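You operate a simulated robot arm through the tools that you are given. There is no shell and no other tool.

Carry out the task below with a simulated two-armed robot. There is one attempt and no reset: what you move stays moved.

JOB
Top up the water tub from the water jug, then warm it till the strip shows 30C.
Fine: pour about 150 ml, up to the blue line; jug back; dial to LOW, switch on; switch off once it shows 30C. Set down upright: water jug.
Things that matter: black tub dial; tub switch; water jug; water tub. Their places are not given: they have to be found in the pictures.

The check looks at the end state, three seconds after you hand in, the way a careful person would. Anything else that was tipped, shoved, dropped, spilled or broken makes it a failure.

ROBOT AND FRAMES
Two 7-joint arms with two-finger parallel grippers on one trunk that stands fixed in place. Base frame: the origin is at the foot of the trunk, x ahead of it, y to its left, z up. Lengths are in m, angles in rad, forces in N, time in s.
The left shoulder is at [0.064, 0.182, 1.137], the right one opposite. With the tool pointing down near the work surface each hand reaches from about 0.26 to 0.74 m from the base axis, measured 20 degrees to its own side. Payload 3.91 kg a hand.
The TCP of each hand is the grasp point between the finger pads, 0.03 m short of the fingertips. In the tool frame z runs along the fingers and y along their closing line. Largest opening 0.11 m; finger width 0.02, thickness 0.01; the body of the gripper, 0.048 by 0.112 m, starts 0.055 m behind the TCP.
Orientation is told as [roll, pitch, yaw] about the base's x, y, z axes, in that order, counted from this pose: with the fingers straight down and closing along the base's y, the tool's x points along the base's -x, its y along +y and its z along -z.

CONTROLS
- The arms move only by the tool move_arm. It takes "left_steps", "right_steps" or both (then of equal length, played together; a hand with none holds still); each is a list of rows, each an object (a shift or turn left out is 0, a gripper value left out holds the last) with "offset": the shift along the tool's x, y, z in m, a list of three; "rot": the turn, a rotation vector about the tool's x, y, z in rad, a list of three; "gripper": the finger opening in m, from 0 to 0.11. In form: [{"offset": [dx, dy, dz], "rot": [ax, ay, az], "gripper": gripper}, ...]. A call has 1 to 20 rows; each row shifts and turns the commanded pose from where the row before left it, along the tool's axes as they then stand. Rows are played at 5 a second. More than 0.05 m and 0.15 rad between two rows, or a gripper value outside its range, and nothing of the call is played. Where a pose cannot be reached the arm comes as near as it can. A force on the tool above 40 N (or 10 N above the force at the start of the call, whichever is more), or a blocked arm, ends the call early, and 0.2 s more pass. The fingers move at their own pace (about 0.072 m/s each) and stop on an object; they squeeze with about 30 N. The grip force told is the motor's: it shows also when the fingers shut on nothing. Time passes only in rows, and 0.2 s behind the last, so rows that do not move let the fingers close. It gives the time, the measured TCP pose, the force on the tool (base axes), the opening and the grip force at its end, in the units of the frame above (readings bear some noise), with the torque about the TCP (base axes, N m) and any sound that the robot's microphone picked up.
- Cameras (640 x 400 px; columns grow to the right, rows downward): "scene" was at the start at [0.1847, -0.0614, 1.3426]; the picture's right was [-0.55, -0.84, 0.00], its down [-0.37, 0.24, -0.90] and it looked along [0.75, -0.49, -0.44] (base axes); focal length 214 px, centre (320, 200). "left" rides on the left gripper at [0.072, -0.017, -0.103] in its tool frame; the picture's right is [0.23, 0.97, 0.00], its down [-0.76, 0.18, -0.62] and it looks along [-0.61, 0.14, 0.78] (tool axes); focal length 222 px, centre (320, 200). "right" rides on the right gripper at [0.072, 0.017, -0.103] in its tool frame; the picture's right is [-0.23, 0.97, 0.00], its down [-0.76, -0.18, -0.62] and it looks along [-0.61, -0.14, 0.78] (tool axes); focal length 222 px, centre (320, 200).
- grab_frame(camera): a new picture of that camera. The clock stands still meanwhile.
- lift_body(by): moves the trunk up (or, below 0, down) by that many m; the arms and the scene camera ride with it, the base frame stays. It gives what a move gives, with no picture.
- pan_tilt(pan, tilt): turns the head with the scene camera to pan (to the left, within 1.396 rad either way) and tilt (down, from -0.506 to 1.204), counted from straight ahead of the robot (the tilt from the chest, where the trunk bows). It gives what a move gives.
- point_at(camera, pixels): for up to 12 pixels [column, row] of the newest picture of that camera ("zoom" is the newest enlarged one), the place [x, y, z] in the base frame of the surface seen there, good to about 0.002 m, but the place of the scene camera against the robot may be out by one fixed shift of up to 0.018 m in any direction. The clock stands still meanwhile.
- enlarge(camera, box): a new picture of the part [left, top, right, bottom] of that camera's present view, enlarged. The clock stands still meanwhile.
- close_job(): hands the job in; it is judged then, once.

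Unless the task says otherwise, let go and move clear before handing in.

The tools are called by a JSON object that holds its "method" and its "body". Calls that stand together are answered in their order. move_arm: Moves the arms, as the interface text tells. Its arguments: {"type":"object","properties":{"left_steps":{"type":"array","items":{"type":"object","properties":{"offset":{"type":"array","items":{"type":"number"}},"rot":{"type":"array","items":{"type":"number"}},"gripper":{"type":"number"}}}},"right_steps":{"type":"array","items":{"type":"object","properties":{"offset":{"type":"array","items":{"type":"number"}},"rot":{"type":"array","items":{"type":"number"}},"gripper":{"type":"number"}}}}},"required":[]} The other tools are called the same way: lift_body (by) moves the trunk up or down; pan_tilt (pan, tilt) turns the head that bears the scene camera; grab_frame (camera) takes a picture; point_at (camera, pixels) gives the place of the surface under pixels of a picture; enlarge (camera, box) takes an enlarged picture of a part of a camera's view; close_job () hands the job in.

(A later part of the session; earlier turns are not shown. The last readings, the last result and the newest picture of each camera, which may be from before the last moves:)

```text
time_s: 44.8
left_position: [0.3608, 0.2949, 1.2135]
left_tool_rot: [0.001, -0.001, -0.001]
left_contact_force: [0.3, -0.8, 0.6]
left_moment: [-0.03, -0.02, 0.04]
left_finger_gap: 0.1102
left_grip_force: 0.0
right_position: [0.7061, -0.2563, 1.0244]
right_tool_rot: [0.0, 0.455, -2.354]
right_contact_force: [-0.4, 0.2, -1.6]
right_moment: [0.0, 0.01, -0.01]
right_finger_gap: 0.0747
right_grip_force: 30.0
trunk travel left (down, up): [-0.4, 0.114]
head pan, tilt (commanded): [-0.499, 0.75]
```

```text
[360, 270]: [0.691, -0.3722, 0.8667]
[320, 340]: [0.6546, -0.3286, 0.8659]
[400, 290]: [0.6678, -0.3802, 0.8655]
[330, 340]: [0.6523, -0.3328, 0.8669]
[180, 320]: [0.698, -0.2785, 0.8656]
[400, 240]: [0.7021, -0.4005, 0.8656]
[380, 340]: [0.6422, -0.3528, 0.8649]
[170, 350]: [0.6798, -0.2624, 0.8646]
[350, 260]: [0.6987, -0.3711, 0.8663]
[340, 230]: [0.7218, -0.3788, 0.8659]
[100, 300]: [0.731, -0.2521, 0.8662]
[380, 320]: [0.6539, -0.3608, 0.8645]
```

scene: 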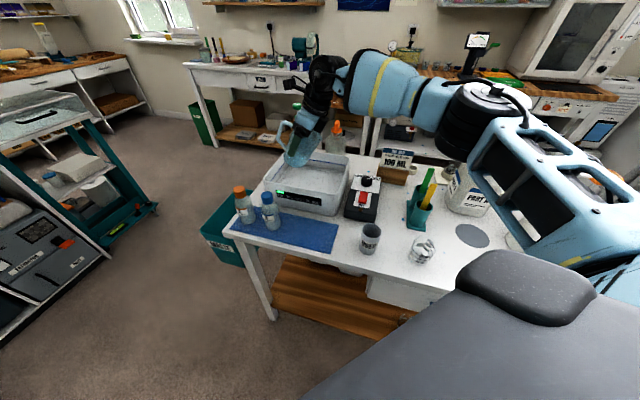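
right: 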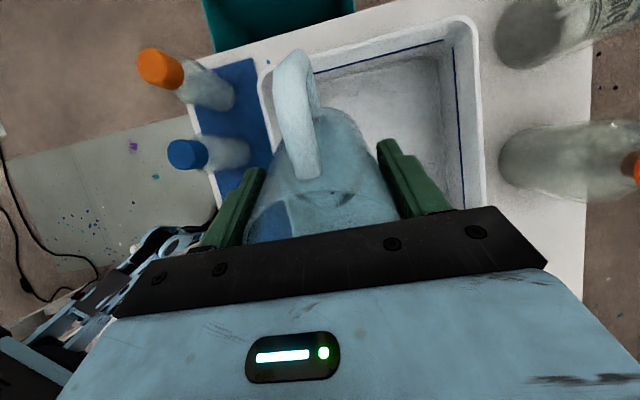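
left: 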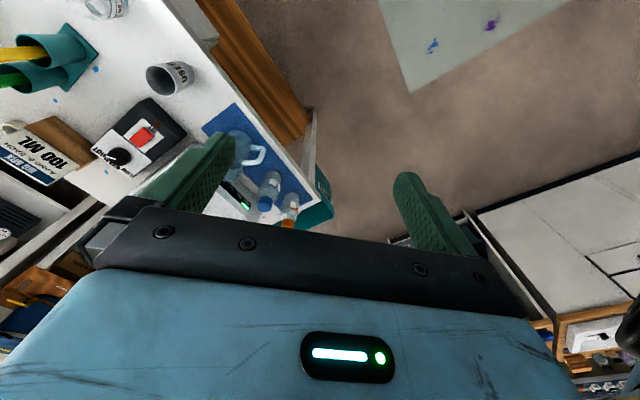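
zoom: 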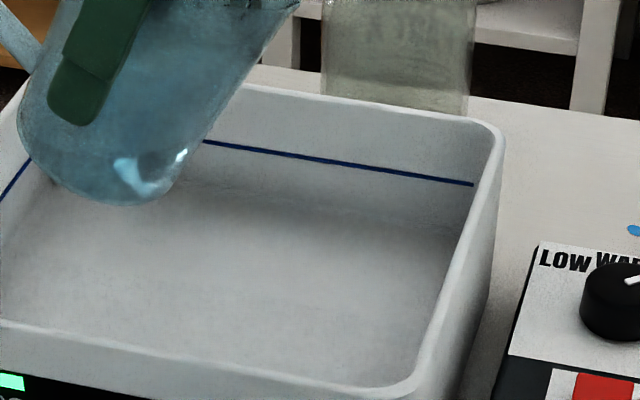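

The settled mean is z≈0.8655, about 140 ml, with the water across the line's middle. That's close enough, so I'll carry the jug back and bring it upright.

{"method": "move_arm", "body": {"right_steps": [{"offset": [-0.0123, -0.0108, -0.006]}, {"offset": [-0.0123, -0.0108, -0.006]}, {"offset": [-0.0123, -0.0108, -0.006]}, {"offset": [-0.0123, -0.0108, -0.006]}, {"offset": [-0.0123, -0.0108, -0.006]}, {"offset": [-0.0123, -0.0108, -0.006]}, {"offset": [0, -0.005, 0], "rot": [0, -0.05, 0]}, {"offset": [0, -0.005, 0], "rot": [0, -0.05, 0]}, {"offset": [0, -0.005, 0], "rot": [0, -0.05, 0]}, {"offset": [0, -0.005, 0], "rot": [0, -0.05, 0]}, {"offset": [0, -0.005, 0], "rot": [0, -0.05, 0]}, {"offset": [0, -0.005, 0], "rot": [0, -0.05, 0]}, {"offset": [0, -0.005, 0], "rot": [0, -0.05, 0]}, {"offset": [0, -0.005, 0], "rot": [0, -0.05, 0]}, {"offset": [0, -0.005, 0], "rot": [0, -0.055, 0]}, {}]}}

{"method": "grab_frame", "body": {"camera": "scene"}}

```text
time_s: 48.2
left_position: [0.361, 0.2958, 1.2135]
left_tool_rot: [0.0, -0.001, 0.0]
left_contact_force: [-0.1, -0.3, -0.5]
left_moment: [0.01, 0.0, 0.05]
left_finger_gap: 0.1101
left_grip_force: 0.0
right_position: [0.5705, -0.2377, 1.0249]
right_tool_rot: [-0.001, 0.001, -2.352]
right_contact_force: [-0.3, 0.3, -0.7]
right_moment: [0.01, -0.05, 0.02]
right_finger_gap: 0.0749
right_grip_force: 30.0
trunk travel left (down, up): [-0.4, 0.114]
head pan, tilt (commanded): [-0.499, 0.75]
```

```text
taken
```

scene: 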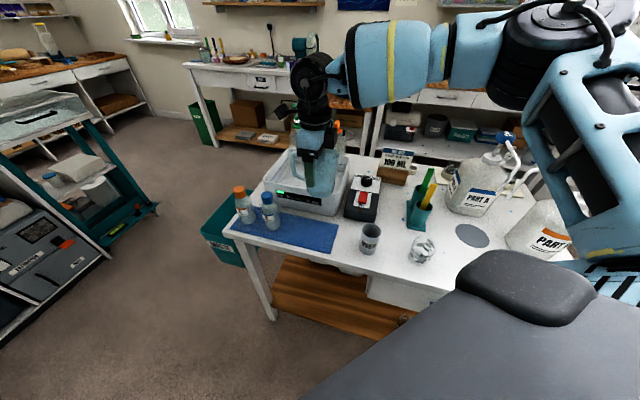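

The jug is upright again. I'll turn it back to its first heading and move it over its first spot at (0.555,-0.2015).

{"method": "move_arm", "body": {"right_steps": [{"rot": [0, 0, -0.0965]}, {"rot": [0, 0, -0.0965]}, {"rot": [0, 0, -0.0965]}, {"rot": [0, 0, -0.0965]}, {"rot": [0, 0, -0.0965]}, {"rot": [0, 0, -0.0965]}, {"rot": [0, 0, -0.0965]}, {"rot": [0, 0, -0.0965]}, {"rot": [0, 0, -0.0965]}, {"rot": [0, 0, -0.0965]}, {"rot": [0, 0, -0.0965]}, {"offset": [0.013, -0.0017, 0]}, {"offset": [0.013, -0.0017, 0]}, {"offset": [0.013, -0.0016, 0]}, {}]}}

{"method": "move_arm", "body": {"right_steps": [{}]}}

{"method": "grab_frame", "body": {"camera": "right"}}

```text
time_s: 51.4
left_position: [0.3614, 0.2942, 1.2124]
left_tool_rot: [0.0, 0.0, 0.0]
left_contact_force: [0.2, -0.2, 0.2]
left_moment: [0.03, -0.01, -0.01]
left_finger_gap: 0.1101
left_grip_force: 0.1
right_position: [0.5554, -0.2012, 1.0242]
right_tool_rot: [0.002, -0.001, -1.291]
right_contact_force: [0.2, -0.8, -1.8]
right_moment: [0.04, -0.02, 0.0]
right_finger_gap: 0.0748
right_grip_force: 29.8
trunk travel left (down, up): [-0.4, 0.114]
head pan, tilt (commanded): [-0.499, 0.75]
```

```text
time_s: 51.8
left_position: [0.3614, 0.2959, 1.2131]
left_tool_rot: [0.0, -0.001, -0.001]
left_contact_force: [0.3, 0.6, 0.0]
left_moment: [-0.05, -0.03, 0.02]
left_finger_gap: 0.1098
left_grip_force: 0.0
right_position: [0.5545, -0.2022, 1.0241]
right_tool_rot: [0.0, -0.001, -1.291]
right_contact_force: [-0.1, -0.4, -0.4]
right_moment: [0.02, 0.01, -0.01]
right_finger_gap: 0.0747
right_grip_force: 29.7
trunk travel left (down, up): [-0.4, 0.114]
head pan, tilt (commanded): [-0.499, 0.75]
```

```text
taken
```

right: 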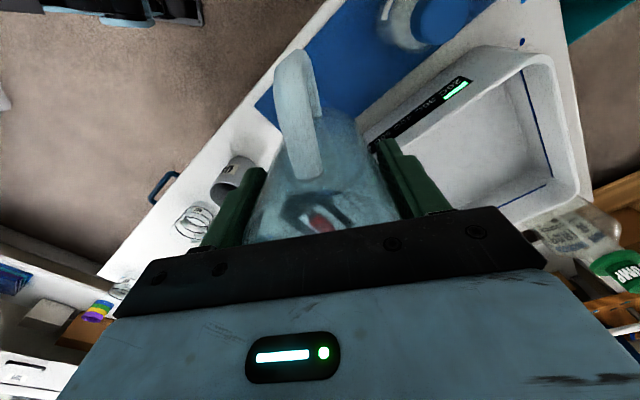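

The hand is back over the original spot with the same heading. I'll lower the jug to the original height, slowing near the mat.

{"method": "move_arm", "body": {"right_steps": [{"offset": [0, 0, 0.02]}, {"offset": [0, 0, 0.025]}, {"offset": [0, 0, 0.025]}, {"offset": [0, 0, 0.025]}, {"offset": [0, 0, 0.02]}, {"offset": [0, 0, 0.015]}, {"offset": [0, 0, 0.008]}, {"offset": [0, 0, 0.004]}, {"offset": [0, 0, 0.003]}, {"offset": [0, 0, 0.002]}, {}]}}

{"method": "move_arm", "body": {"right_steps": [{}]}}

{"method": "enlarge", "body": {"camera": "scene", "box": [230, 140, 380, 250]}}

```text
time_s: 54.2
left_position: [0.3602, 0.2947, 1.2134]
left_tool_rot: [-0.001, -0.001, 0.0]
left_contact_force: [-0.2, 0.4, 1.0]
left_moment: [0.01, 0.01, 0.04]
left_finger_gap: 0.1099
left_grip_force: 0.0
right_position: [0.5568, -0.2013, 0.8767]
right_tool_rot: [0.001, 0.0, -1.292]
right_contact_force: [-0.5, 0.1, 2.0]
right_moment: [0.04, 0.0, 0.03]
right_finger_gap: 0.0742
right_grip_force: 30.4
trunk travel left (down, up): [-0.4, 0.114]
head pan, tilt (commanded): [-0.499, 0.75]
```

```text
time_s: 54.6
left_position: [0.3608, 0.295, 1.2133]
left_tool_rot: [0.0, 0.001, 0.0]
left_contact_force: [-0.6, -0.1, -0.4]
left_moment: [0.02, -0.04, -0.01]
left_finger_gap: 0.1098
left_grip_force: 0.1
right_position: [0.5557, -0.2014, 0.8761]
right_tool_rot: [0.002, 0.0, -1.292]
right_contact_force: [0.5, 0.3, 1.7]
right_moment: [0.05, -0.05, 0.0]
right_finger_gap: 0.0749
right_grip_force: 30.2
trunk travel left (down, up): [-0.4, 0.114]
head pan, tilt (commanded): [-0.499, 0.75]
```

```text
3.64 times, centred on (305, 195) of scene
```

zoom: 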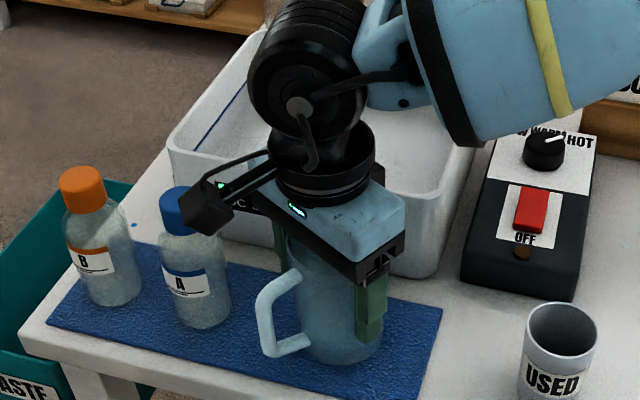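

The upward force of about 2 N shows the jug rests on the mat in its first pose. I'll open the gripper and rise straight up.

{"method": "move_arm", "body": {"right_steps": [{"gripper": 0.085}, {"gripper": 0.11}, {}, {}, {"offset": [0, 0, -0.01]}, {"offset": [0, 0, -0.02]}, {"offset": [0, 0, -0.03]}, {"offset": [0, 0, -0.03]}, {"offset": [0, 0, -0.03]}, {"offset": [0, 0, -0.03]}, {}]}}

{"method": "grab_frame", "body": {"camera": "right"}}

{"method": "enlarge", "body": {"camera": "scene", "box": [230, 140, 380, 250]}}

```text
time_s: 57.0
left_position: [0.3618, 0.2946, 1.2119]
left_tool_rot: [-0.001, 0.001, 0.0]
left_contact_force: [0.0, 0.0, 0.5]
left_moment: [-0.01, 0.03, -0.02]
left_finger_gap: 0.1101
left_grip_force: 0.0
right_position: [0.5558, -0.2013, 1.0275]
right_tool_rot: [0.002, 0.001, -1.291]
right_contact_force: [-0.4, -0.4, -0.4]
right_moment: [0.02, 0.0, 0.02]
right_finger_gap: 0.1099
right_grip_force: 0.1
trunk travel left (down, up): [-0.4, 0.114]
head pan, tilt (commanded): [-0.499, 0.75]
```

```text
taken
```

right: 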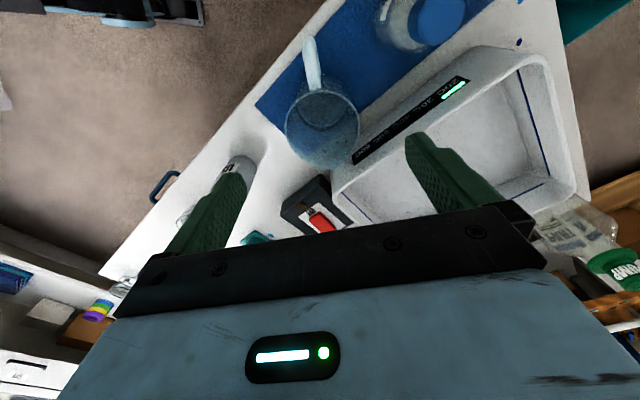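

```text
3.64 times, centred on (305, 195) of scene
```

zoom: 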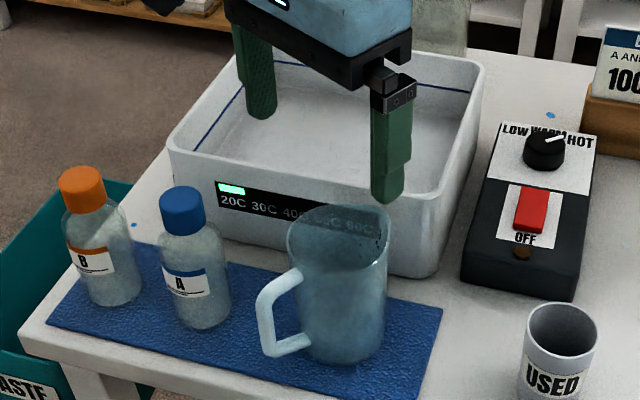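

The jug stands upright on the mat and is released. I'll check its remaining level from above.

{"method": "enlarge", "body": {"camera": "right", "box": [270, 70, 370, 190]}}

{"method": "point_at", "body": {"camera": "zoom", "pixels": [[300, 150], [330, 170], [360, 160], [320, 190], [345, 195], [300, 190], [370, 190], [330, 210], [310, 220], [350, 230], [330, 240], [280, 170]]}}

```text
3.33 times, centred on (320, 130) of right
```

zoom: 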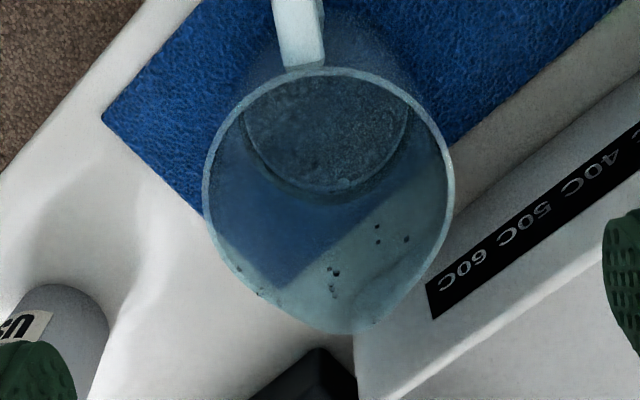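

```text
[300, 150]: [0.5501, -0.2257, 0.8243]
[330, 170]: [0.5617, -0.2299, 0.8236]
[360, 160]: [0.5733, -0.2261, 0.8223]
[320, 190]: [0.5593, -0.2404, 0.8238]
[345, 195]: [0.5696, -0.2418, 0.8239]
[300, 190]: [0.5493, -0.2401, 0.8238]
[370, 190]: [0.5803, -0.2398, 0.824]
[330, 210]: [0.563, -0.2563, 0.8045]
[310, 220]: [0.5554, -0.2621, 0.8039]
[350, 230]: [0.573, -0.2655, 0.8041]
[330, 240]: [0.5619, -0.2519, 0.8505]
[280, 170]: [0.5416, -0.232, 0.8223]
```

The jug's water dropped from z≈0.8666 to 0.8236 (43 mm), which is about 150–165 ml, so the pour is right. Next is the dial: it is at the edge of reach, so I'll raise the trunk, then turn the hand to yaw -135° and go toward the dial.

{"method": "lift_body", "body": {"by": 0.11}}

{"method": "move_arm", "body": {"right_steps": [{"rot": [0, 0, 0.0965]}, {"rot": [0, 0, 0.0965]}, {"rot": [0, 0, 0.0965]}, {"rot": [0, 0, 0.0965]}, {"rot": [0, 0, 0.0965]}, {"rot": [0, 0, 0.0965]}, {"rot": [0, 0, 0.0965]}, {"rot": [0, 0, 0.0965]}, {"rot": [0, 0, 0.0965]}, {"rot": [0, 0, 0.0965]}, {"rot": [0, 0, 0.0965]}, {}]}}

{"method": "grab_frame", "body": {"camera": "scene"}}

{"method": "grab_frame", "body": {"camera": "right"}}

```text
time_s: 58.4
left_position: [0.3641, 0.2957, 1.3185]
left_tool_rot: [0.0, 0.003, 0.0]
left_contact_force: [0.4, 0.6, 0.0]
left_moment: [0.0, 0.02, -0.01]
left_finger_gap: 0.1098
left_grip_force: 0.1
right_position: [0.5357, -0.2012, 1.2316]
right_tool_rot: [0.17, -0.05, -1.297]
right_contact_force: [0.6, -0.4, -0.7]
right_moment: [0.0, -0.01, -0.01]
right_finger_gap: 0.11
right_grip_force: 0.1
trunk travel left (down, up): [-0.51, 0.004]
head pan, tilt (commanded): [-0.499, 0.75]
```

```text
time_s: 61.0
left_position: [0.3613, 0.296, 1.3222]
left_tool_rot: [0.001, 0.0, 0.001]
left_contact_force: [-0.6, 0.1, 0.3]
left_moment: [-0.02, -0.01, 0.03]
left_finger_gap: 0.1103
left_grip_force: 0.0
right_position: [0.5343, -0.2015, 1.2321]
right_tool_rot: [0.127, 0.127, -2.345]
right_contact_force: [-0.4, -0.5, -0.1]
right_moment: [0.0, -0.03, 0.0]
right_finger_gap: 0.1099
right_grip_force: 0.1
trunk travel left (down, up): [-0.51, 0.004]
head pan, tilt (commanded): [-0.499, 0.75]
```

```text
taken
```

scene: 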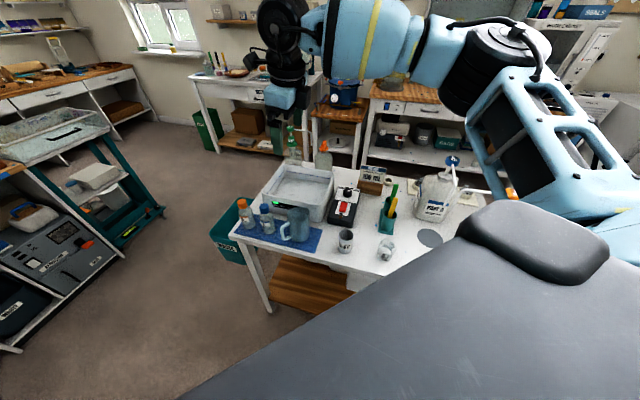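

```text
taken
```

right: 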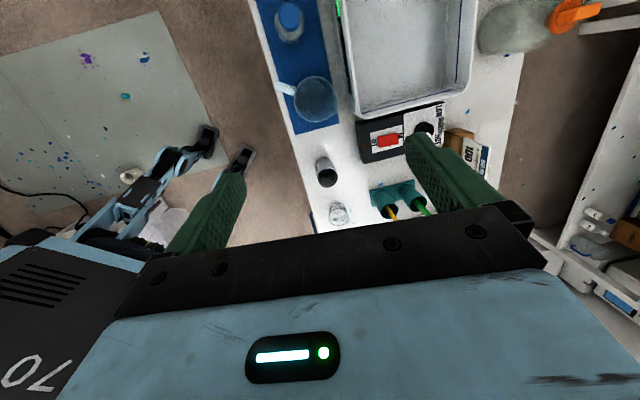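

The trunk lift left the right hand higher (z=1.23) and tilted by about 0.18 rad, with fingers leaning forward. I'll descend along the tool and then straighten it.

{"method": "move_arm", "body": {"right_steps": [{"offset": [0, 0, 0.03]}, {"offset": [0, 0, 0.04]}, {"offset": [0, 0, 0.04]}, {"offset": [0, 0, 0.03]}, {"rot": [0.0425, -0.0419, 0]}, {"rot": [0.0425, -0.0419, 0]}, {"rot": [0.0425, -0.0419, 0]}, {}]}}

{"method": "grab_frame", "body": {"camera": "right"}}

```text
time_s: 62.8
left_position: [0.3618, 0.2952, 1.3204]
left_tool_rot: [-0.001, 0.0, 0.0]
left_contact_force: [0.1, 1.3, 0.4]
left_moment: [0.01, 0.0, 0.0]
left_finger_gap: 0.1098
left_grip_force: 0.0
right_position: [0.5341, -0.2217, 1.1007]
right_tool_rot: [0.0, 0.002, -2.353]
right_contact_force: [0.3, 1.0, -0.4]
right_moment: [0.0, -0.02, 0.0]
right_finger_gap: 0.11
right_grip_force: 0.1
right hand out of reach, approached as far as the arm can: row 4, 5, 6, 7
trunk travel left (down, up): [-0.51, 0.004]
head pan, tilt (commanded): [-0.499, 0.75]
```

```text
taken
```

right: 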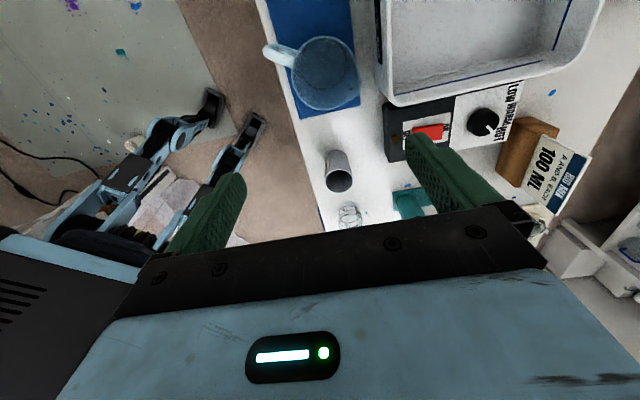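

The hand is vertical again at (0.534,-0.222,1.10), though reach seems limited at this height. I'll move lower and sideways toward the dial (wrist view (483,122)) and see how far it goes.

{"method": "move_arm", "body": {"right_steps": [{"offset": [-0.0138, 0.0252, 0.01]}, {"offset": [-0.0138, 0.0252, 0.01]}, {"offset": [-0.0138, 0.0252, 0.01]}, {"offset": [-0.0138, 0.0252, 0.01]}, {"offset": [-0.0138, 0.0252, 0.01]}, {"offset": [-0.0138, 0.0252, 0.01]}, {}]}}

{"method": "grab_frame", "body": {"camera": "right"}}

{"method": "grab_frame", "body": {"camera": "scene"}}

```text
time_s: 64.4
left_position: [0.3611, 0.2958, 1.3212]
left_tool_rot: [0.0, -0.001, 0.0]
left_contact_force: [-0.7, -0.3, -0.8]
left_moment: [0.02, 0.0, -0.03]
left_finger_gap: 0.1101
left_grip_force: 0.1
right_position: [0.5828, -0.3869, 1.0406]
right_tool_rot: [0.001, 0.004, -2.353]
right_contact_force: [0.4, -0.2, -0.1]
right_moment: [-0.02, 0.0, 0.05]
right_finger_gap: 0.1099
right_grip_force: 0.1
trunk travel left (down, up): [-0.51, 0.004]
head pan, tilt (commanded): [-0.499, 0.75]
```

```text
taken
```

right: 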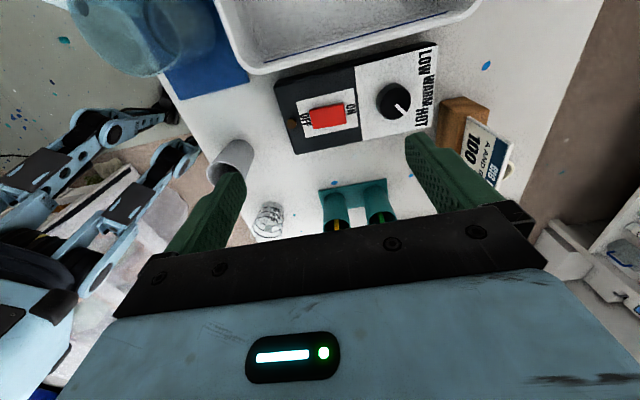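

```text
taken
```

scene: 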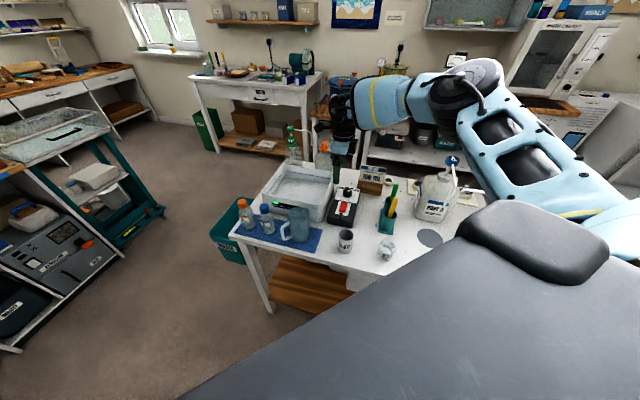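

No reach trouble here, and the wrist camera sees the box well (dial at (397,100), rocker at (330,117)). I'll enlarge and measure.

{"method": "enlarge", "body": {"camera": "right", "box": [270, 30, 450, 160]}}

{"method": "point_at", "body": {"camera": "zoom", "pixels": [[450, 210], [405, 225], [490, 205], [440, 180], [470, 250], [515, 95], [520, 170], [505, 275], [190, 255], [295, 260], [125, 290], [85, 290]]}}

```text
3.08 times, centred on (360, 95) of right
```

zoom: 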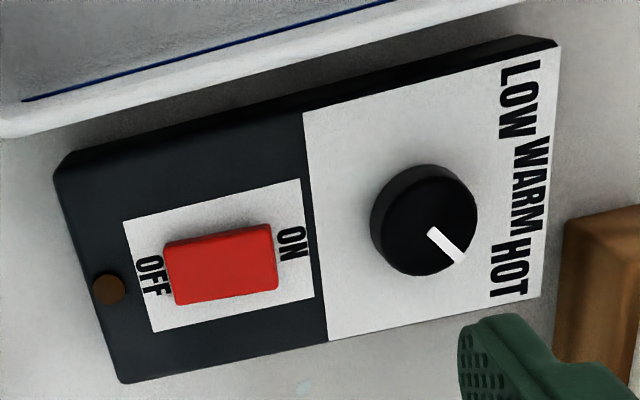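

```text
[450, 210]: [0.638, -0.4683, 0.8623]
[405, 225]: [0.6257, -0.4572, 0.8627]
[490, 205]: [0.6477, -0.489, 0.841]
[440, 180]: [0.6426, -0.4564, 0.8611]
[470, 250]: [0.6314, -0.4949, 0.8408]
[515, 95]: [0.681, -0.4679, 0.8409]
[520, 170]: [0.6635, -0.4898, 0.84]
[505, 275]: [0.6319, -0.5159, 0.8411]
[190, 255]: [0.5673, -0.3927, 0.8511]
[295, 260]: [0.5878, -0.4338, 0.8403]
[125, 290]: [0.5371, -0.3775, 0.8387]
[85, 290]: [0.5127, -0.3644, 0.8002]
```

The dial's centre is about (0.632,-0.4635), its top is at z≈0.862 and its diameter about 40 mm. The mark points at about -95°, and LOW lies at about -5° to +5°, so I need to turn the dial about +95°. I'll move over it with the fingers at 0.07.

{"method": "move_arm", "body": {"right_steps": [{"offset": [-0.004, 0.0178, 0.018], "gripper": 0.07}, {"offset": [-0.004, 0.0178, 0.018]}, {"offset": [-0.004, 0.0178, 0.018]}, {"offset": [-0.004, 0.0178, 0.018]}, {"offset": [-0.004, 0.0176, 0.018]}, {}]}}

{"method": "grab_frame", "body": {"camera": "right"}}

{"method": "enlarge", "body": {"camera": "scene", "box": [290, 130, 440, 240]}}

```text
time_s: 65.8
left_position: [0.3612, 0.2967, 1.322]
left_tool_rot: [0.0, 0.001, 0.0]
left_contact_force: [-0.3, -0.2, 0.2]
left_moment: [0.0, 0.0, 0.01]
left_finger_gap: 0.1102
left_grip_force: 0.0
right_position: [0.5632, -0.4607, 0.9807]
right_tool_rot: [0.0, 0.003, -2.354]
right_contact_force: [0.4, -0.2, 0.0]
right_moment: [0.02, -0.01, -0.01]
right_finger_gap: 0.0701
right_grip_force: 0.0
right hand out of reach, approached as far as the arm can: row 1, 2, 3, 4, 5
trunk travel left (down, up): [-0.51, 0.004]
head pan, tilt (commanded): [-0.499, 0.75]
```

```text
taken
```

right: 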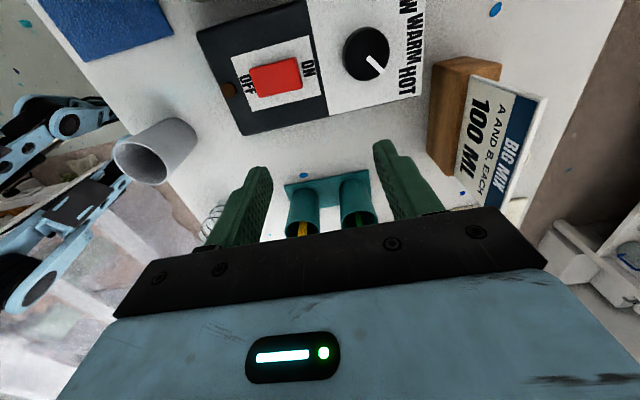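

```text
3.64 times, centred on (365, 185) of scene
```

zoom: 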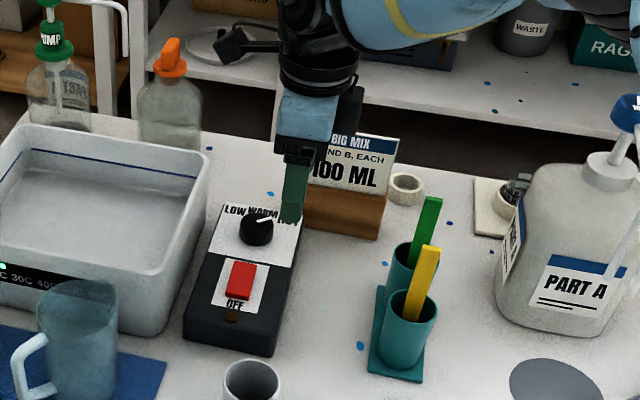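

The hand hit its reach limit again at (0.563,-0.461,0.98), and yaw -135° seems to restrict the arm more than yaw -74° did. I'll measure the sign's extent before choosing another yaw range.

{"method": "point_at", "body": {"camera": "right", "pixels": [[440, 65], [470, 65], [432, 150], [450, 165], [500, 85], [540, 105], [470, 160], [500, 200], [485, 70], [465, 150], [365, 52], [345, 50]]}}

{"method": "enlarge", "body": {"camera": "right", "box": [190, 0, 550, 220]}}

```text
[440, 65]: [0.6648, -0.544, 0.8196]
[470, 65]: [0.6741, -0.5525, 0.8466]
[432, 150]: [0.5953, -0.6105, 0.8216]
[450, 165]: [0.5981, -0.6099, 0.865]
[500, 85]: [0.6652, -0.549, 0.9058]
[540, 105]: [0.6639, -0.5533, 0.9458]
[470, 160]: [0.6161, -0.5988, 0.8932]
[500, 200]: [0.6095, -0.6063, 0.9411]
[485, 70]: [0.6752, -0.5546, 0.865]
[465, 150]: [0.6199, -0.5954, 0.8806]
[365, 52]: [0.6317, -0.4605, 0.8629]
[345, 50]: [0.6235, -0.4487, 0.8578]
```

```text
1.78 times, centred on (370, 110) of right
```

zoom: 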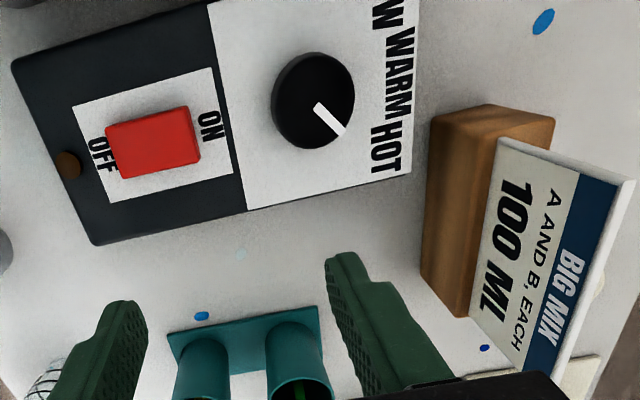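

The sign's near top corner is at about (0.665,-0.549,0.946), far enough from the dial. I'll back off a little, turn the yaw back to about -74° and test reach toward the dial from there.

{"method": "move_arm", "body": {"right_steps": [{"rot": [0, 0, -0.0965]}, {"rot": [0, 0, -0.0965]}, {"rot": [0, 0, -0.0965]}, {"rot": [0, 0, -0.0965]}, {"rot": [0, 0, -0.0965]}, {"rot": [0, 0, -0.0965]}, {"rot": [0, 0, -0.0965]}, {"rot": [0, 0, -0.0965]}, {"rot": [0, 0, -0.0965]}, {"rot": [0, 0, -0.0965]}, {"rot": [0, 0, -0.0965]}, {}]}}

{"method": "grab_frame", "body": {"camera": "scene"}}

{"method": "grab_frame", "body": {"camera": "right"}}

```text
time_s: 68.4
left_position: [0.3612, 0.2962, 1.322]
left_tool_rot: [0.001, 0.001, 0.002]
left_contact_force: [-0.6, 0.2, 0.1]
left_moment: [-0.01, 0.01, -0.01]
left_finger_gap: 0.1099
left_grip_force: 0.2
right_position: [0.563, -0.4608, 0.9785]
right_tool_rot: [0.002, 0.003, -1.29]
right_contact_force: [-0.6, 0.0, 0.9]
right_moment: [0.0, 0.01, -0.02]
right_finger_gap: 0.07
right_grip_force: 0.0
trunk travel left (down, up): [-0.51, 0.004]
head pan, tilt (commanded): [-0.499, 0.75]
```

```text
taken
```

scene: 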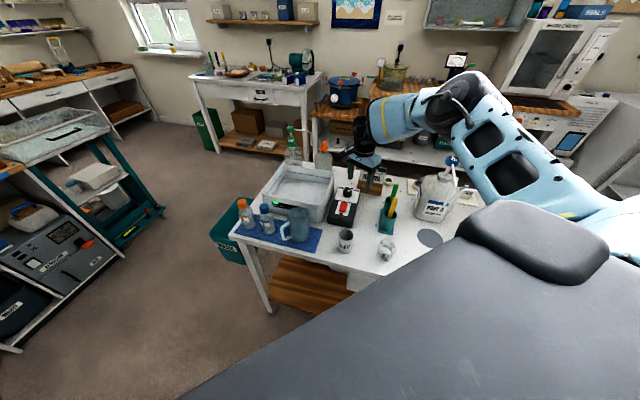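

```text
taken
```

right: 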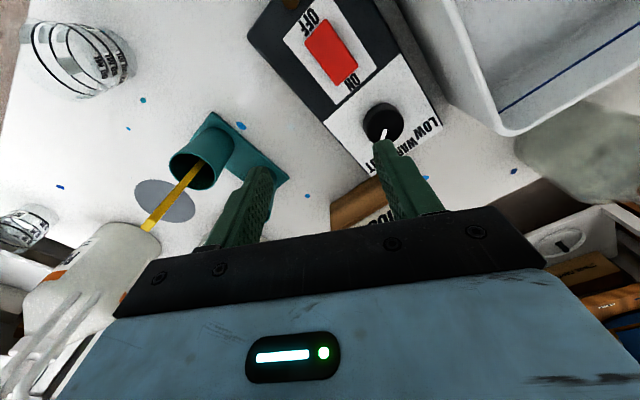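

The yaw is -74° again and the elbow has moved outward, above the PART A bottle. I'll check the clearance there and the link positions.

{"method": "point_at", "body": {"camera": "scene", "pixels": [[365, 140], [372, 120], [400, 115], [420, 100], [445, 110], [470, 160], [500, 200], [540, 160], [455, 165], [430, 175], [365, 160], [480, 100]]}}

{"method": "enlarge", "body": {"camera": "scene", "box": [320, 60, 540, 260]}}

```text
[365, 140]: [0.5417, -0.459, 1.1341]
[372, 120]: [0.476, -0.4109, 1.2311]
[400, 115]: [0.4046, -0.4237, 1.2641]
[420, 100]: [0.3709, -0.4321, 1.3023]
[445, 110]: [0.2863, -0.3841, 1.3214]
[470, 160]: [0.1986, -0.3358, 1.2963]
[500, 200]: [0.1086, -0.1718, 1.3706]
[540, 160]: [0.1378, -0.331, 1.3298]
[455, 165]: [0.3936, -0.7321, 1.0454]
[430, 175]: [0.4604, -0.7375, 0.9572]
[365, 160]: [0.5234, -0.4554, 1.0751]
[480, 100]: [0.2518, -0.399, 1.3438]
```

```text
2.00 times, centred on (430, 160) of scene
```

zoom: 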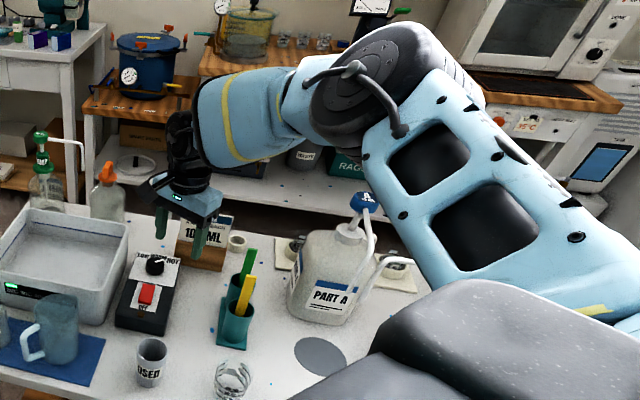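

The wrist is only about 0.2 m above the TCP, so the limit comes from wrist flex more than arm length. I'll lean the fingers about 0.3 rad along the pointing direction, which brings the wrist in, and move to just above the dial at this yaw.

{"method": "move_arm", "body": {"right_steps": [{"rot": [0, -0.1, 0]}, {"rot": [0, -0.1, 0]}, {"rot": [0, -0.1, 0]}, {"offset": [-0.0003, 0.0164, 0.0115]}, {"offset": [-0.0003, 0.0164, 0.0115]}, {"offset": [-0.0003, 0.0164, 0.0115]}, {"offset": [-0.0003, 0.0163, 0.0114]}, {}]}}

{"method": "grab_frame", "body": {"camera": "right"}}

{"method": "enlarge", "body": {"camera": "scene", "box": [290, 130, 440, 240]}}

```text
time_s: 70.2
left_position: [0.3624, 0.2964, 1.3208]
left_tool_rot: [-0.001, 0.0, 0.001]
left_contact_force: [-0.7, 0.6, 0.1]
left_moment: [0.0, -0.01, -0.01]
left_finger_gap: 0.11
left_grip_force: 0.1
right_position: [0.5714, -0.4596, 0.972]
right_tool_rot: [0.005, -0.299, -1.292]
right_contact_force: [-0.2, -0.1, -0.3]
right_moment: [-0.02, -0.03, 0.0]
right_finger_gap: 0.0702
right_grip_force: 0.1
right hand out of reach, approached as far as the arm can: row 4, 5, 6, 7
trunk travel left (down, up): [-0.51, 0.004]
head pan, tilt (commanded): [-0.499, 0.75]
```

```text
taken
```

right: 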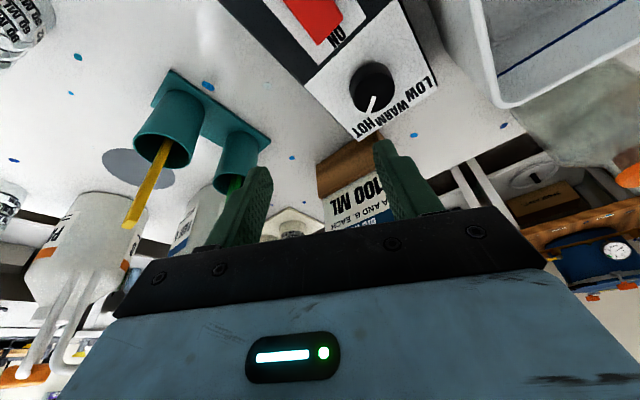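

```text
3.64 times, centred on (365, 185) of scene
```

zoom: 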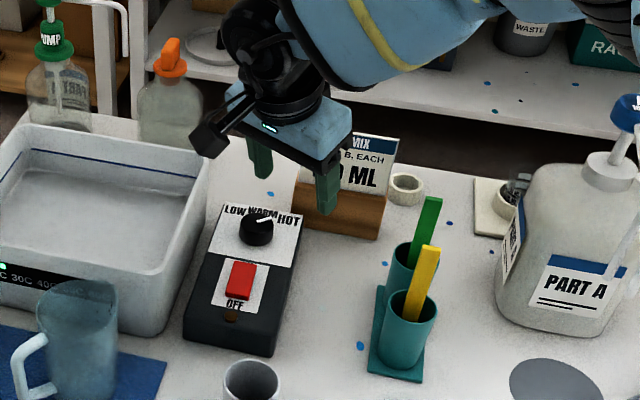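

The hand is still blocked at x≈0.57, even at a height and lean that should be reachable, so the arm seems caught in a poor joint posture since the trunk lift. I'll straighten up, rise and bring the hand back near its home pose to unwind it.

{"method": "move_arm", "body": {"right_steps": [{"offset": [0, 0, -0.03]}, {"rot": [0, 0.1, 0]}, {"rot": [0, 0.1, 0]}, {"rot": [0, 0.1, 0]}, {"offset": [0, -0.01, -0.04]}, {"offset": [0.0208, -0.0226, -0.025]}, {"offset": [0.0208, -0.0226, -0.025]}, {"offset": [0.0208, -0.0226, -0.025]}, {"offset": [0.0208, -0.0226, -0.025]}, {"offset": [0.0208, -0.0226, -0.025]}, {"offset": [0.0208, -0.0226, -0.025]}, {"offset": [0.0208, -0.0226, -0.025]}, {"offset": [0.0208, -0.0226, -0.025]}, {}]}}

{"method": "grab_frame", "body": {"camera": "scene"}}

```text
time_s: 73.2
left_position: [0.362, 0.2945, 1.3203]
left_tool_rot: [0.0, 0.002, 0.0]
left_contact_force: [-0.7, 0.2, 0.3]
left_moment: [-0.01, 0.01, -0.03]
left_finger_gap: 0.11
left_grip_force: 0.2
right_position: [0.3397, -0.3449, 1.2397]
right_tool_rot: [0.001, 0.002, -1.292]
right_contact_force: [0.4, 0.1, -0.7]
right_moment: [0.0, 0.03, 0.01]
right_finger_gap: 0.07
right_grip_force: 0.0
trunk travel left (down, up): [-0.51, 0.004]
head pan, tilt (commanded): [-0.499, 0.75]
```

```text
taken
```

scene: 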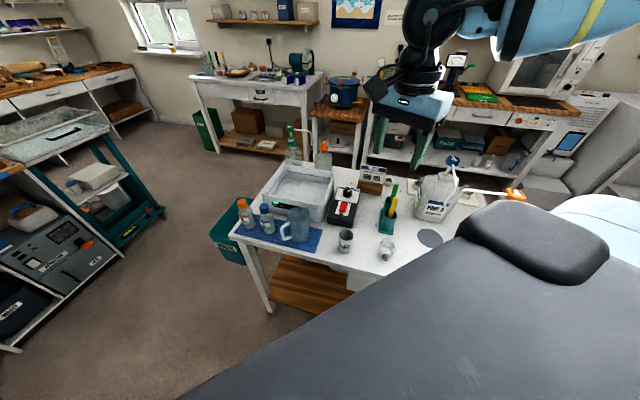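

The hand came back without trouble to (0.34,-0.345,1.24). I'll turn the yaw to about -26° (the heading straight out from the right shoulder to the dial) and lower the trunk back to its first height.

{"method": "move_arm", "body": {"right_steps": [{"rot": [0, 0, -0.105]}, {"rot": [0, 0, -0.105]}, {"rot": [0, 0, -0.105]}, {"rot": [0, 0, -0.105]}, {"rot": [0, 0, -0.105]}, {"rot": [0, 0, -0.105]}, {"rot": [0, 0, -0.105]}, {"rot": [0, 0, -0.103]}, {}]}}

{"method": "lift_body", "body": {"by": -0.1}}

{"method": "grab_frame", "body": {"camera": "scene"}}

{"method": "grab_frame", "body": {"camera": "right"}}

```text
time_s: 75.2
left_position: [0.3621, 0.2955, 1.3202]
left_tool_rot: [0.001, 0.0, -0.001]
left_contact_force: [-0.4, -0.5, -1.2]
left_moment: [-0.03, -0.02, 0.01]
left_finger_gap: 0.11
left_grip_force: 0.0
right_position: [0.3388, -0.3436, 1.2385]
right_tool_rot: [0.001, 0.0, -0.452]
right_contact_force: [-0.2, 0.4, -0.5]
right_moment: [-0.01, -0.01, -0.02]
right_finger_gap: 0.0699
right_grip_force: 0.0
trunk travel left (down, up): [-0.51, 0.004]
head pan, tilt (commanded): [-0.499, 0.75]
```

```text
time_s: 76.5
left_position: [0.3614, 0.2958, 1.2218]
left_tool_rot: [-0.001, -0.002, -0.001]
left_contact_force: [-0.9, 0.8, -0.5]
left_moment: [0.0, -0.01, -0.02]
left_finger_gap: 0.1099
left_grip_force: 0.0
right_position: [0.3397, -0.3447, 1.1396]
right_tool_rot: [0.001, -0.002, -0.454]
right_contact_force: [-0.2, 0.1, -0.4]
right_moment: [-0.01, -0.02, 0.01]
right_finger_gap: 0.0701
right_grip_force: 0.0
trunk travel left (down, up): [-0.41, 0.104]
head pan, tilt (commanded): [-0.499, 0.75]
```

```text
taken
```

scene: 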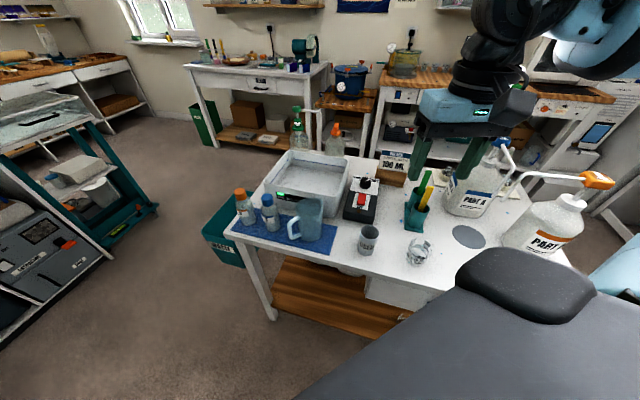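

```text
taken
```

right: 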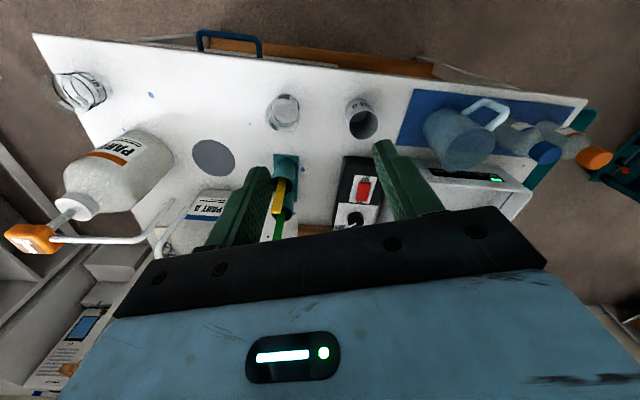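

The trunk lift went cleanly this time. I'll move the hand out toward the dial at this yaw, watching for reach warnings.

{"method": "move_arm", "body": {"right_steps": [{"offset": [-0.0324, 0.0019, 0.0213]}, {"offset": [-0.0324, 0.0019, 0.0213]}, {"offset": [-0.0324, 0.0019, 0.0213]}, {"offset": [-0.0324, 0.0019, 0.0213]}, {"offset": [-0.0324, 0.0019, 0.0213]}, {"offset": [-0.0324, 0.0019, 0.0213]}, {"offset": [-0.0324, 0.0019, 0.0213]}, {"offset": [-0.0324, 0.0019, 0.0213]}, {}]}}

{"method": "grab_frame", "body": {"camera": "right"}}

{"method": "grab_frame", "body": {"camera": "scene"}}

```text
time_s: 78.5
left_position: [0.3603, 0.2953, 1.2217]
left_tool_rot: [-0.001, -0.001, 0.0]
left_contact_force: [0.1, 0.1, 0.5]
left_moment: [0.01, -0.02, 0.02]
left_finger_gap: 0.1098
left_grip_force: 0.1
right_position: [0.5792, -0.4441, 0.969]
right_tool_rot: [0.002, -0.003, -0.452]
right_contact_force: [-0.3, -0.1, 0.3]
right_moment: [0.0, 0.02, 0.02]
right_finger_gap: 0.0702
right_grip_force: 0.0
trunk travel left (down, up): [-0.41, 0.104]
head pan, tilt (commanded): [-0.499, 0.75]
```

```text
taken
```

right: 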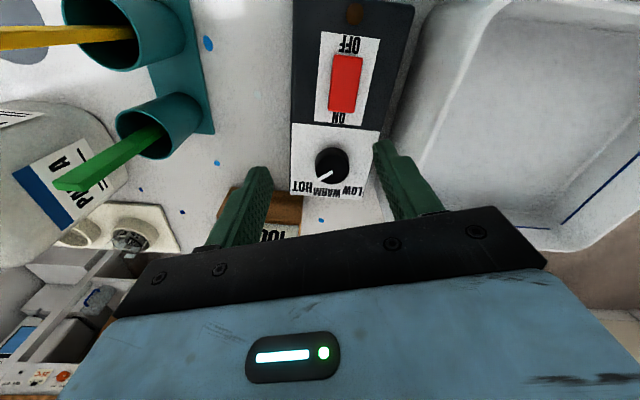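

```text
taken
```

scene: 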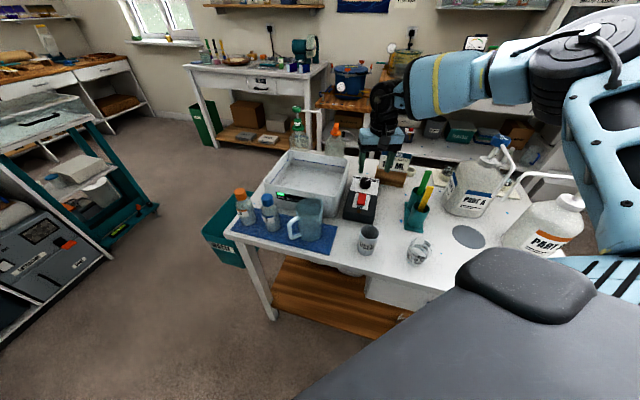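

This pose was reached without warnings, and the dial is at wrist-view (332,162). I'll measure it precisely.

{"method": "enlarge", "body": {"camera": "right", "box": [270, 20, 430, 210]}}

{"method": "point_at", "body": {"camera": "zoom", "pixels": [[345, 315], [330, 315], [362, 315], [345, 300], [345, 330], [375, 375], [275, 370], [350, 110], [350, 150], [350, 185], [350, 75], [345, 215]]}}

```text
2.11 times, centred on (350, 115) of right
```

zoom: 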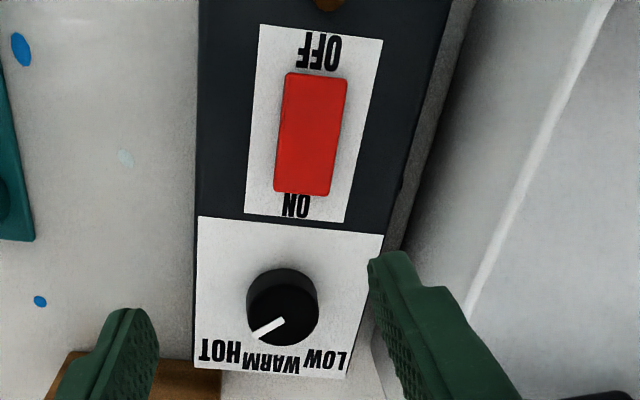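

```text
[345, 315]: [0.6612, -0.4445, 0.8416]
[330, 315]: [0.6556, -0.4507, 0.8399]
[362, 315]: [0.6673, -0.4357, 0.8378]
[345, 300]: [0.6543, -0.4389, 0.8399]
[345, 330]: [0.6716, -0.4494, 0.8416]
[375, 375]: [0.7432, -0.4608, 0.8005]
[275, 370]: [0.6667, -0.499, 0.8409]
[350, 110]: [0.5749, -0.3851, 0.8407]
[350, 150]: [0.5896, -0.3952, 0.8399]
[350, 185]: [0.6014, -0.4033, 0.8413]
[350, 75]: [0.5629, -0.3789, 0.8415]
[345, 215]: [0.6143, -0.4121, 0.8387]
```

My pixel picks were off, as the dial is at zoom (283,310). I'll measure again on the dial's top face, the rocker and the labels.

{"method": "point_at", "body": {"camera": "zoom", "pixels": [[283, 300], [255, 312], [312, 312], [283, 285], [283, 338], [255, 333], [283, 322], [320, 360], [278, 365], [220, 350], [312, 85], [303, 180]]}}

{"method": "enlarge", "body": {"camera": "right", "box": [300, 130, 370, 205]}}

{"method": "point_at", "body": {"camera": "zoom", "pixels": [[300, 150], [200, 170], [320, 180], [240, 90], [240, 240], [320, 120], [200, 120], [215, 225], [270, 200], [260, 170], [320, 200], [290, 230]]}}

```text
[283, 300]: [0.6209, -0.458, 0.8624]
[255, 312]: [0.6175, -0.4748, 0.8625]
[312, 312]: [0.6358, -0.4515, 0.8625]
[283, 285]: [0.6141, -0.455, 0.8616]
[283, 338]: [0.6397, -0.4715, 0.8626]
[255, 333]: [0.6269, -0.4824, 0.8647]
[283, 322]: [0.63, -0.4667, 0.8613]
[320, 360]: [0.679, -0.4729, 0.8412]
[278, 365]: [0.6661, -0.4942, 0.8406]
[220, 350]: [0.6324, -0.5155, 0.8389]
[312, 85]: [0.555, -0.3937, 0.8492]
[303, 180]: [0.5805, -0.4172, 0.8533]
```

```text
5.33 times, centred on (335, 168) of right
```

zoom: 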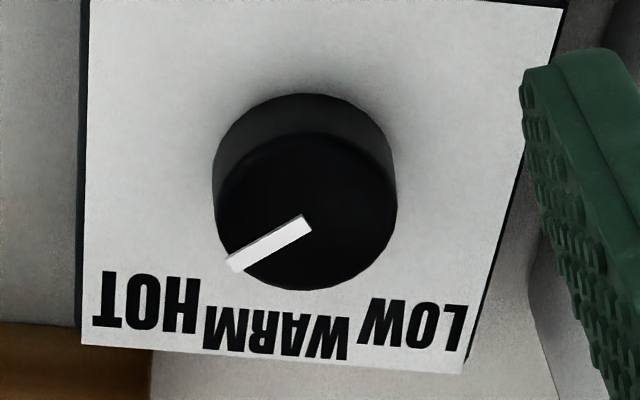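

```text
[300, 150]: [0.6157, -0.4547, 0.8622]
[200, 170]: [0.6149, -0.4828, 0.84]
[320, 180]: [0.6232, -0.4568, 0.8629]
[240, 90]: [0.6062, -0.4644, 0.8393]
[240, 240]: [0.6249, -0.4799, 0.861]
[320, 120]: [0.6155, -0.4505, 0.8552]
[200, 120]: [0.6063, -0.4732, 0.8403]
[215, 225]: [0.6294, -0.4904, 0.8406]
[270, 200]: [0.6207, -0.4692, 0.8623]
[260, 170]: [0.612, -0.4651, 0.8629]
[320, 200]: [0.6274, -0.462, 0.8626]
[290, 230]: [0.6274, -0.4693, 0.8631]
```

The dial's centre now measures about (0.6275,-0.4657), top z 0.8625, diameter about 36 mm. The mark is near -101° and the box's axis near -45°, so LOW should be near +7 to +10°. I'll move over it and check reach.

{"method": "move_arm", "body": {"right_steps": [{"offset": [-0.0133, 0.0005, 0.01]}, {"offset": [-0.0133, 0.0004, 0.01]}, {"offset": [-0.0133, 0.0004, 0.01]}, {"offset": [-0.0132, 0.0004, 0.009]}, {}]}}

{"method": "grab_frame", "body": {"camera": "right"}}

{"method": "enlarge", "body": {"camera": "scene", "box": [310, 110, 430, 240]}}

```text
time_s: 79.7
left_position: [0.3601, 0.2958, 1.2225]
left_tool_rot: [0.001, -0.001, 0.0]
left_contact_force: [0.1, 0.3, -0.1]
left_moment: [0.0, 0.01, 0.01]
left_finger_gap: 0.11
left_grip_force: 0.0
right_position: [0.6274, -0.4664, 0.9302]
right_tool_rot: [0.001, 0.001, -0.453]
right_contact_force: [-0.1, 0.5, -0.6]
right_moment: [0.01, 0.0, -0.04]
right_finger_gap: 0.07
right_grip_force: 0.0
trunk travel left (down, up): [-0.41, 0.104]
head pan, tilt (commanded): [-0.499, 0.75]
```

```text
taken
```

right: 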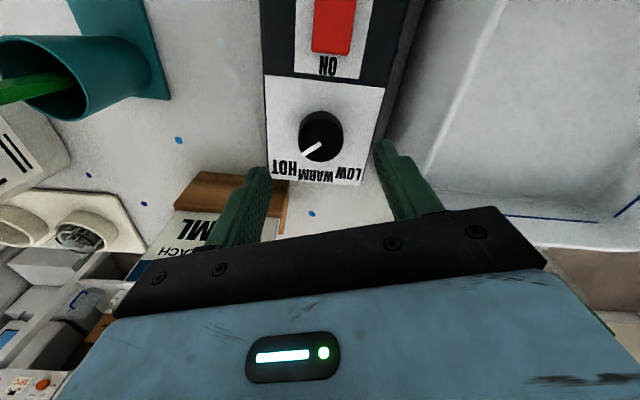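

```text
3.08 times, centred on (370, 175) of scene
```

zoom: 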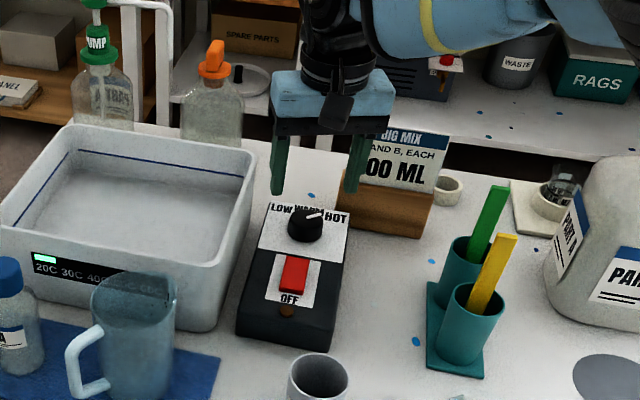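

The hand reached the point above the dial without warnings. I'll check the dial against the tool axis, which should appear near (320,140).

{"method": "enlarge", "body": {"camera": "right", "box": [270, 90, 370, 200]}}

```text
3.64 times, centred on (320, 145) of right
```

zoom: 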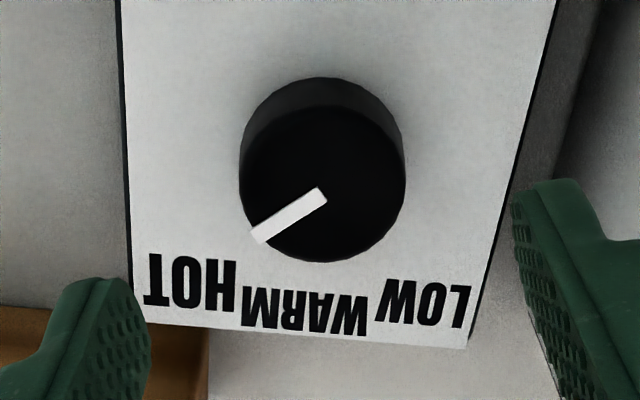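

The dial sits within 1 mm of the tool axis (zoom ellipse centre (323,184)). Its mark is 50° to the HOT side of the box axis, so LOW needs about a +100° turn. I'll pre-turn the hand to yaw ≈ -76° here and see whether that's reachable.

{"method": "move_arm", "body": {"right_steps": [{"rot": [0, 0, 0.11]}, {"rot": [0, 0, 0.11]}, {"rot": [0, 0, 0.11]}, {"rot": [0, 0, 0.11]}, {"rot": [0, 0, 0.11]}, {"rot": [0, 0, 0.11]}, {"rot": [0, 0, 0.11]}, {"rot": [0, 0, 0.1]}, {}]}}

{"method": "grab_frame", "body": {"camera": "right"}}

{"method": "enlarge", "body": {"camera": "scene", "box": [310, 110, 430, 240]}}

```text
time_s: 81.7
left_position: [0.3618, 0.2955, 1.2208]
left_tool_rot: [0.001, 0.0, 0.001]
left_contact_force: [0.9, 0.4, 0.7]
left_moment: [0.03, -0.03, 0.0]
left_finger_gap: 0.1098
left_grip_force: 0.0
right_position: [0.6286, -0.4661, 0.9292]
right_tool_rot: [0.002, 0.003, -1.325]
right_contact_force: [-0.2, 0.4, -0.1]
right_moment: [0.01, -0.06, -0.02]
right_finger_gap: 0.0701
right_grip_force: 0.1
trunk travel left (down, up): [-0.41, 0.104]
head pan, tilt (commanded): [-0.499, 0.75]
```

```text
taken
```

right: 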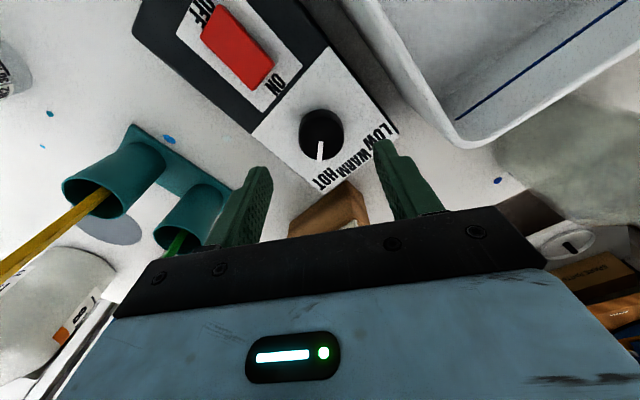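

```text
3.08 times, centred on (370, 175) of scene
```

zoom: 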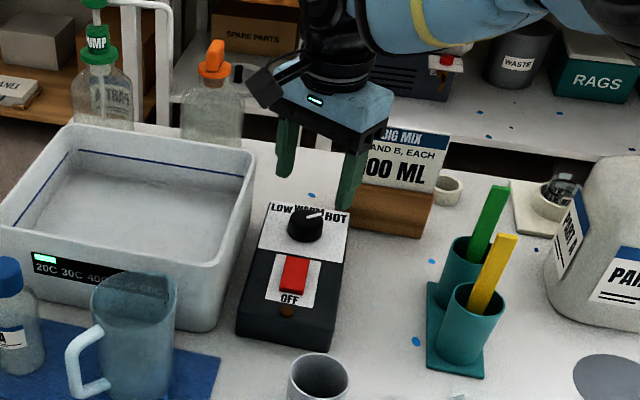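

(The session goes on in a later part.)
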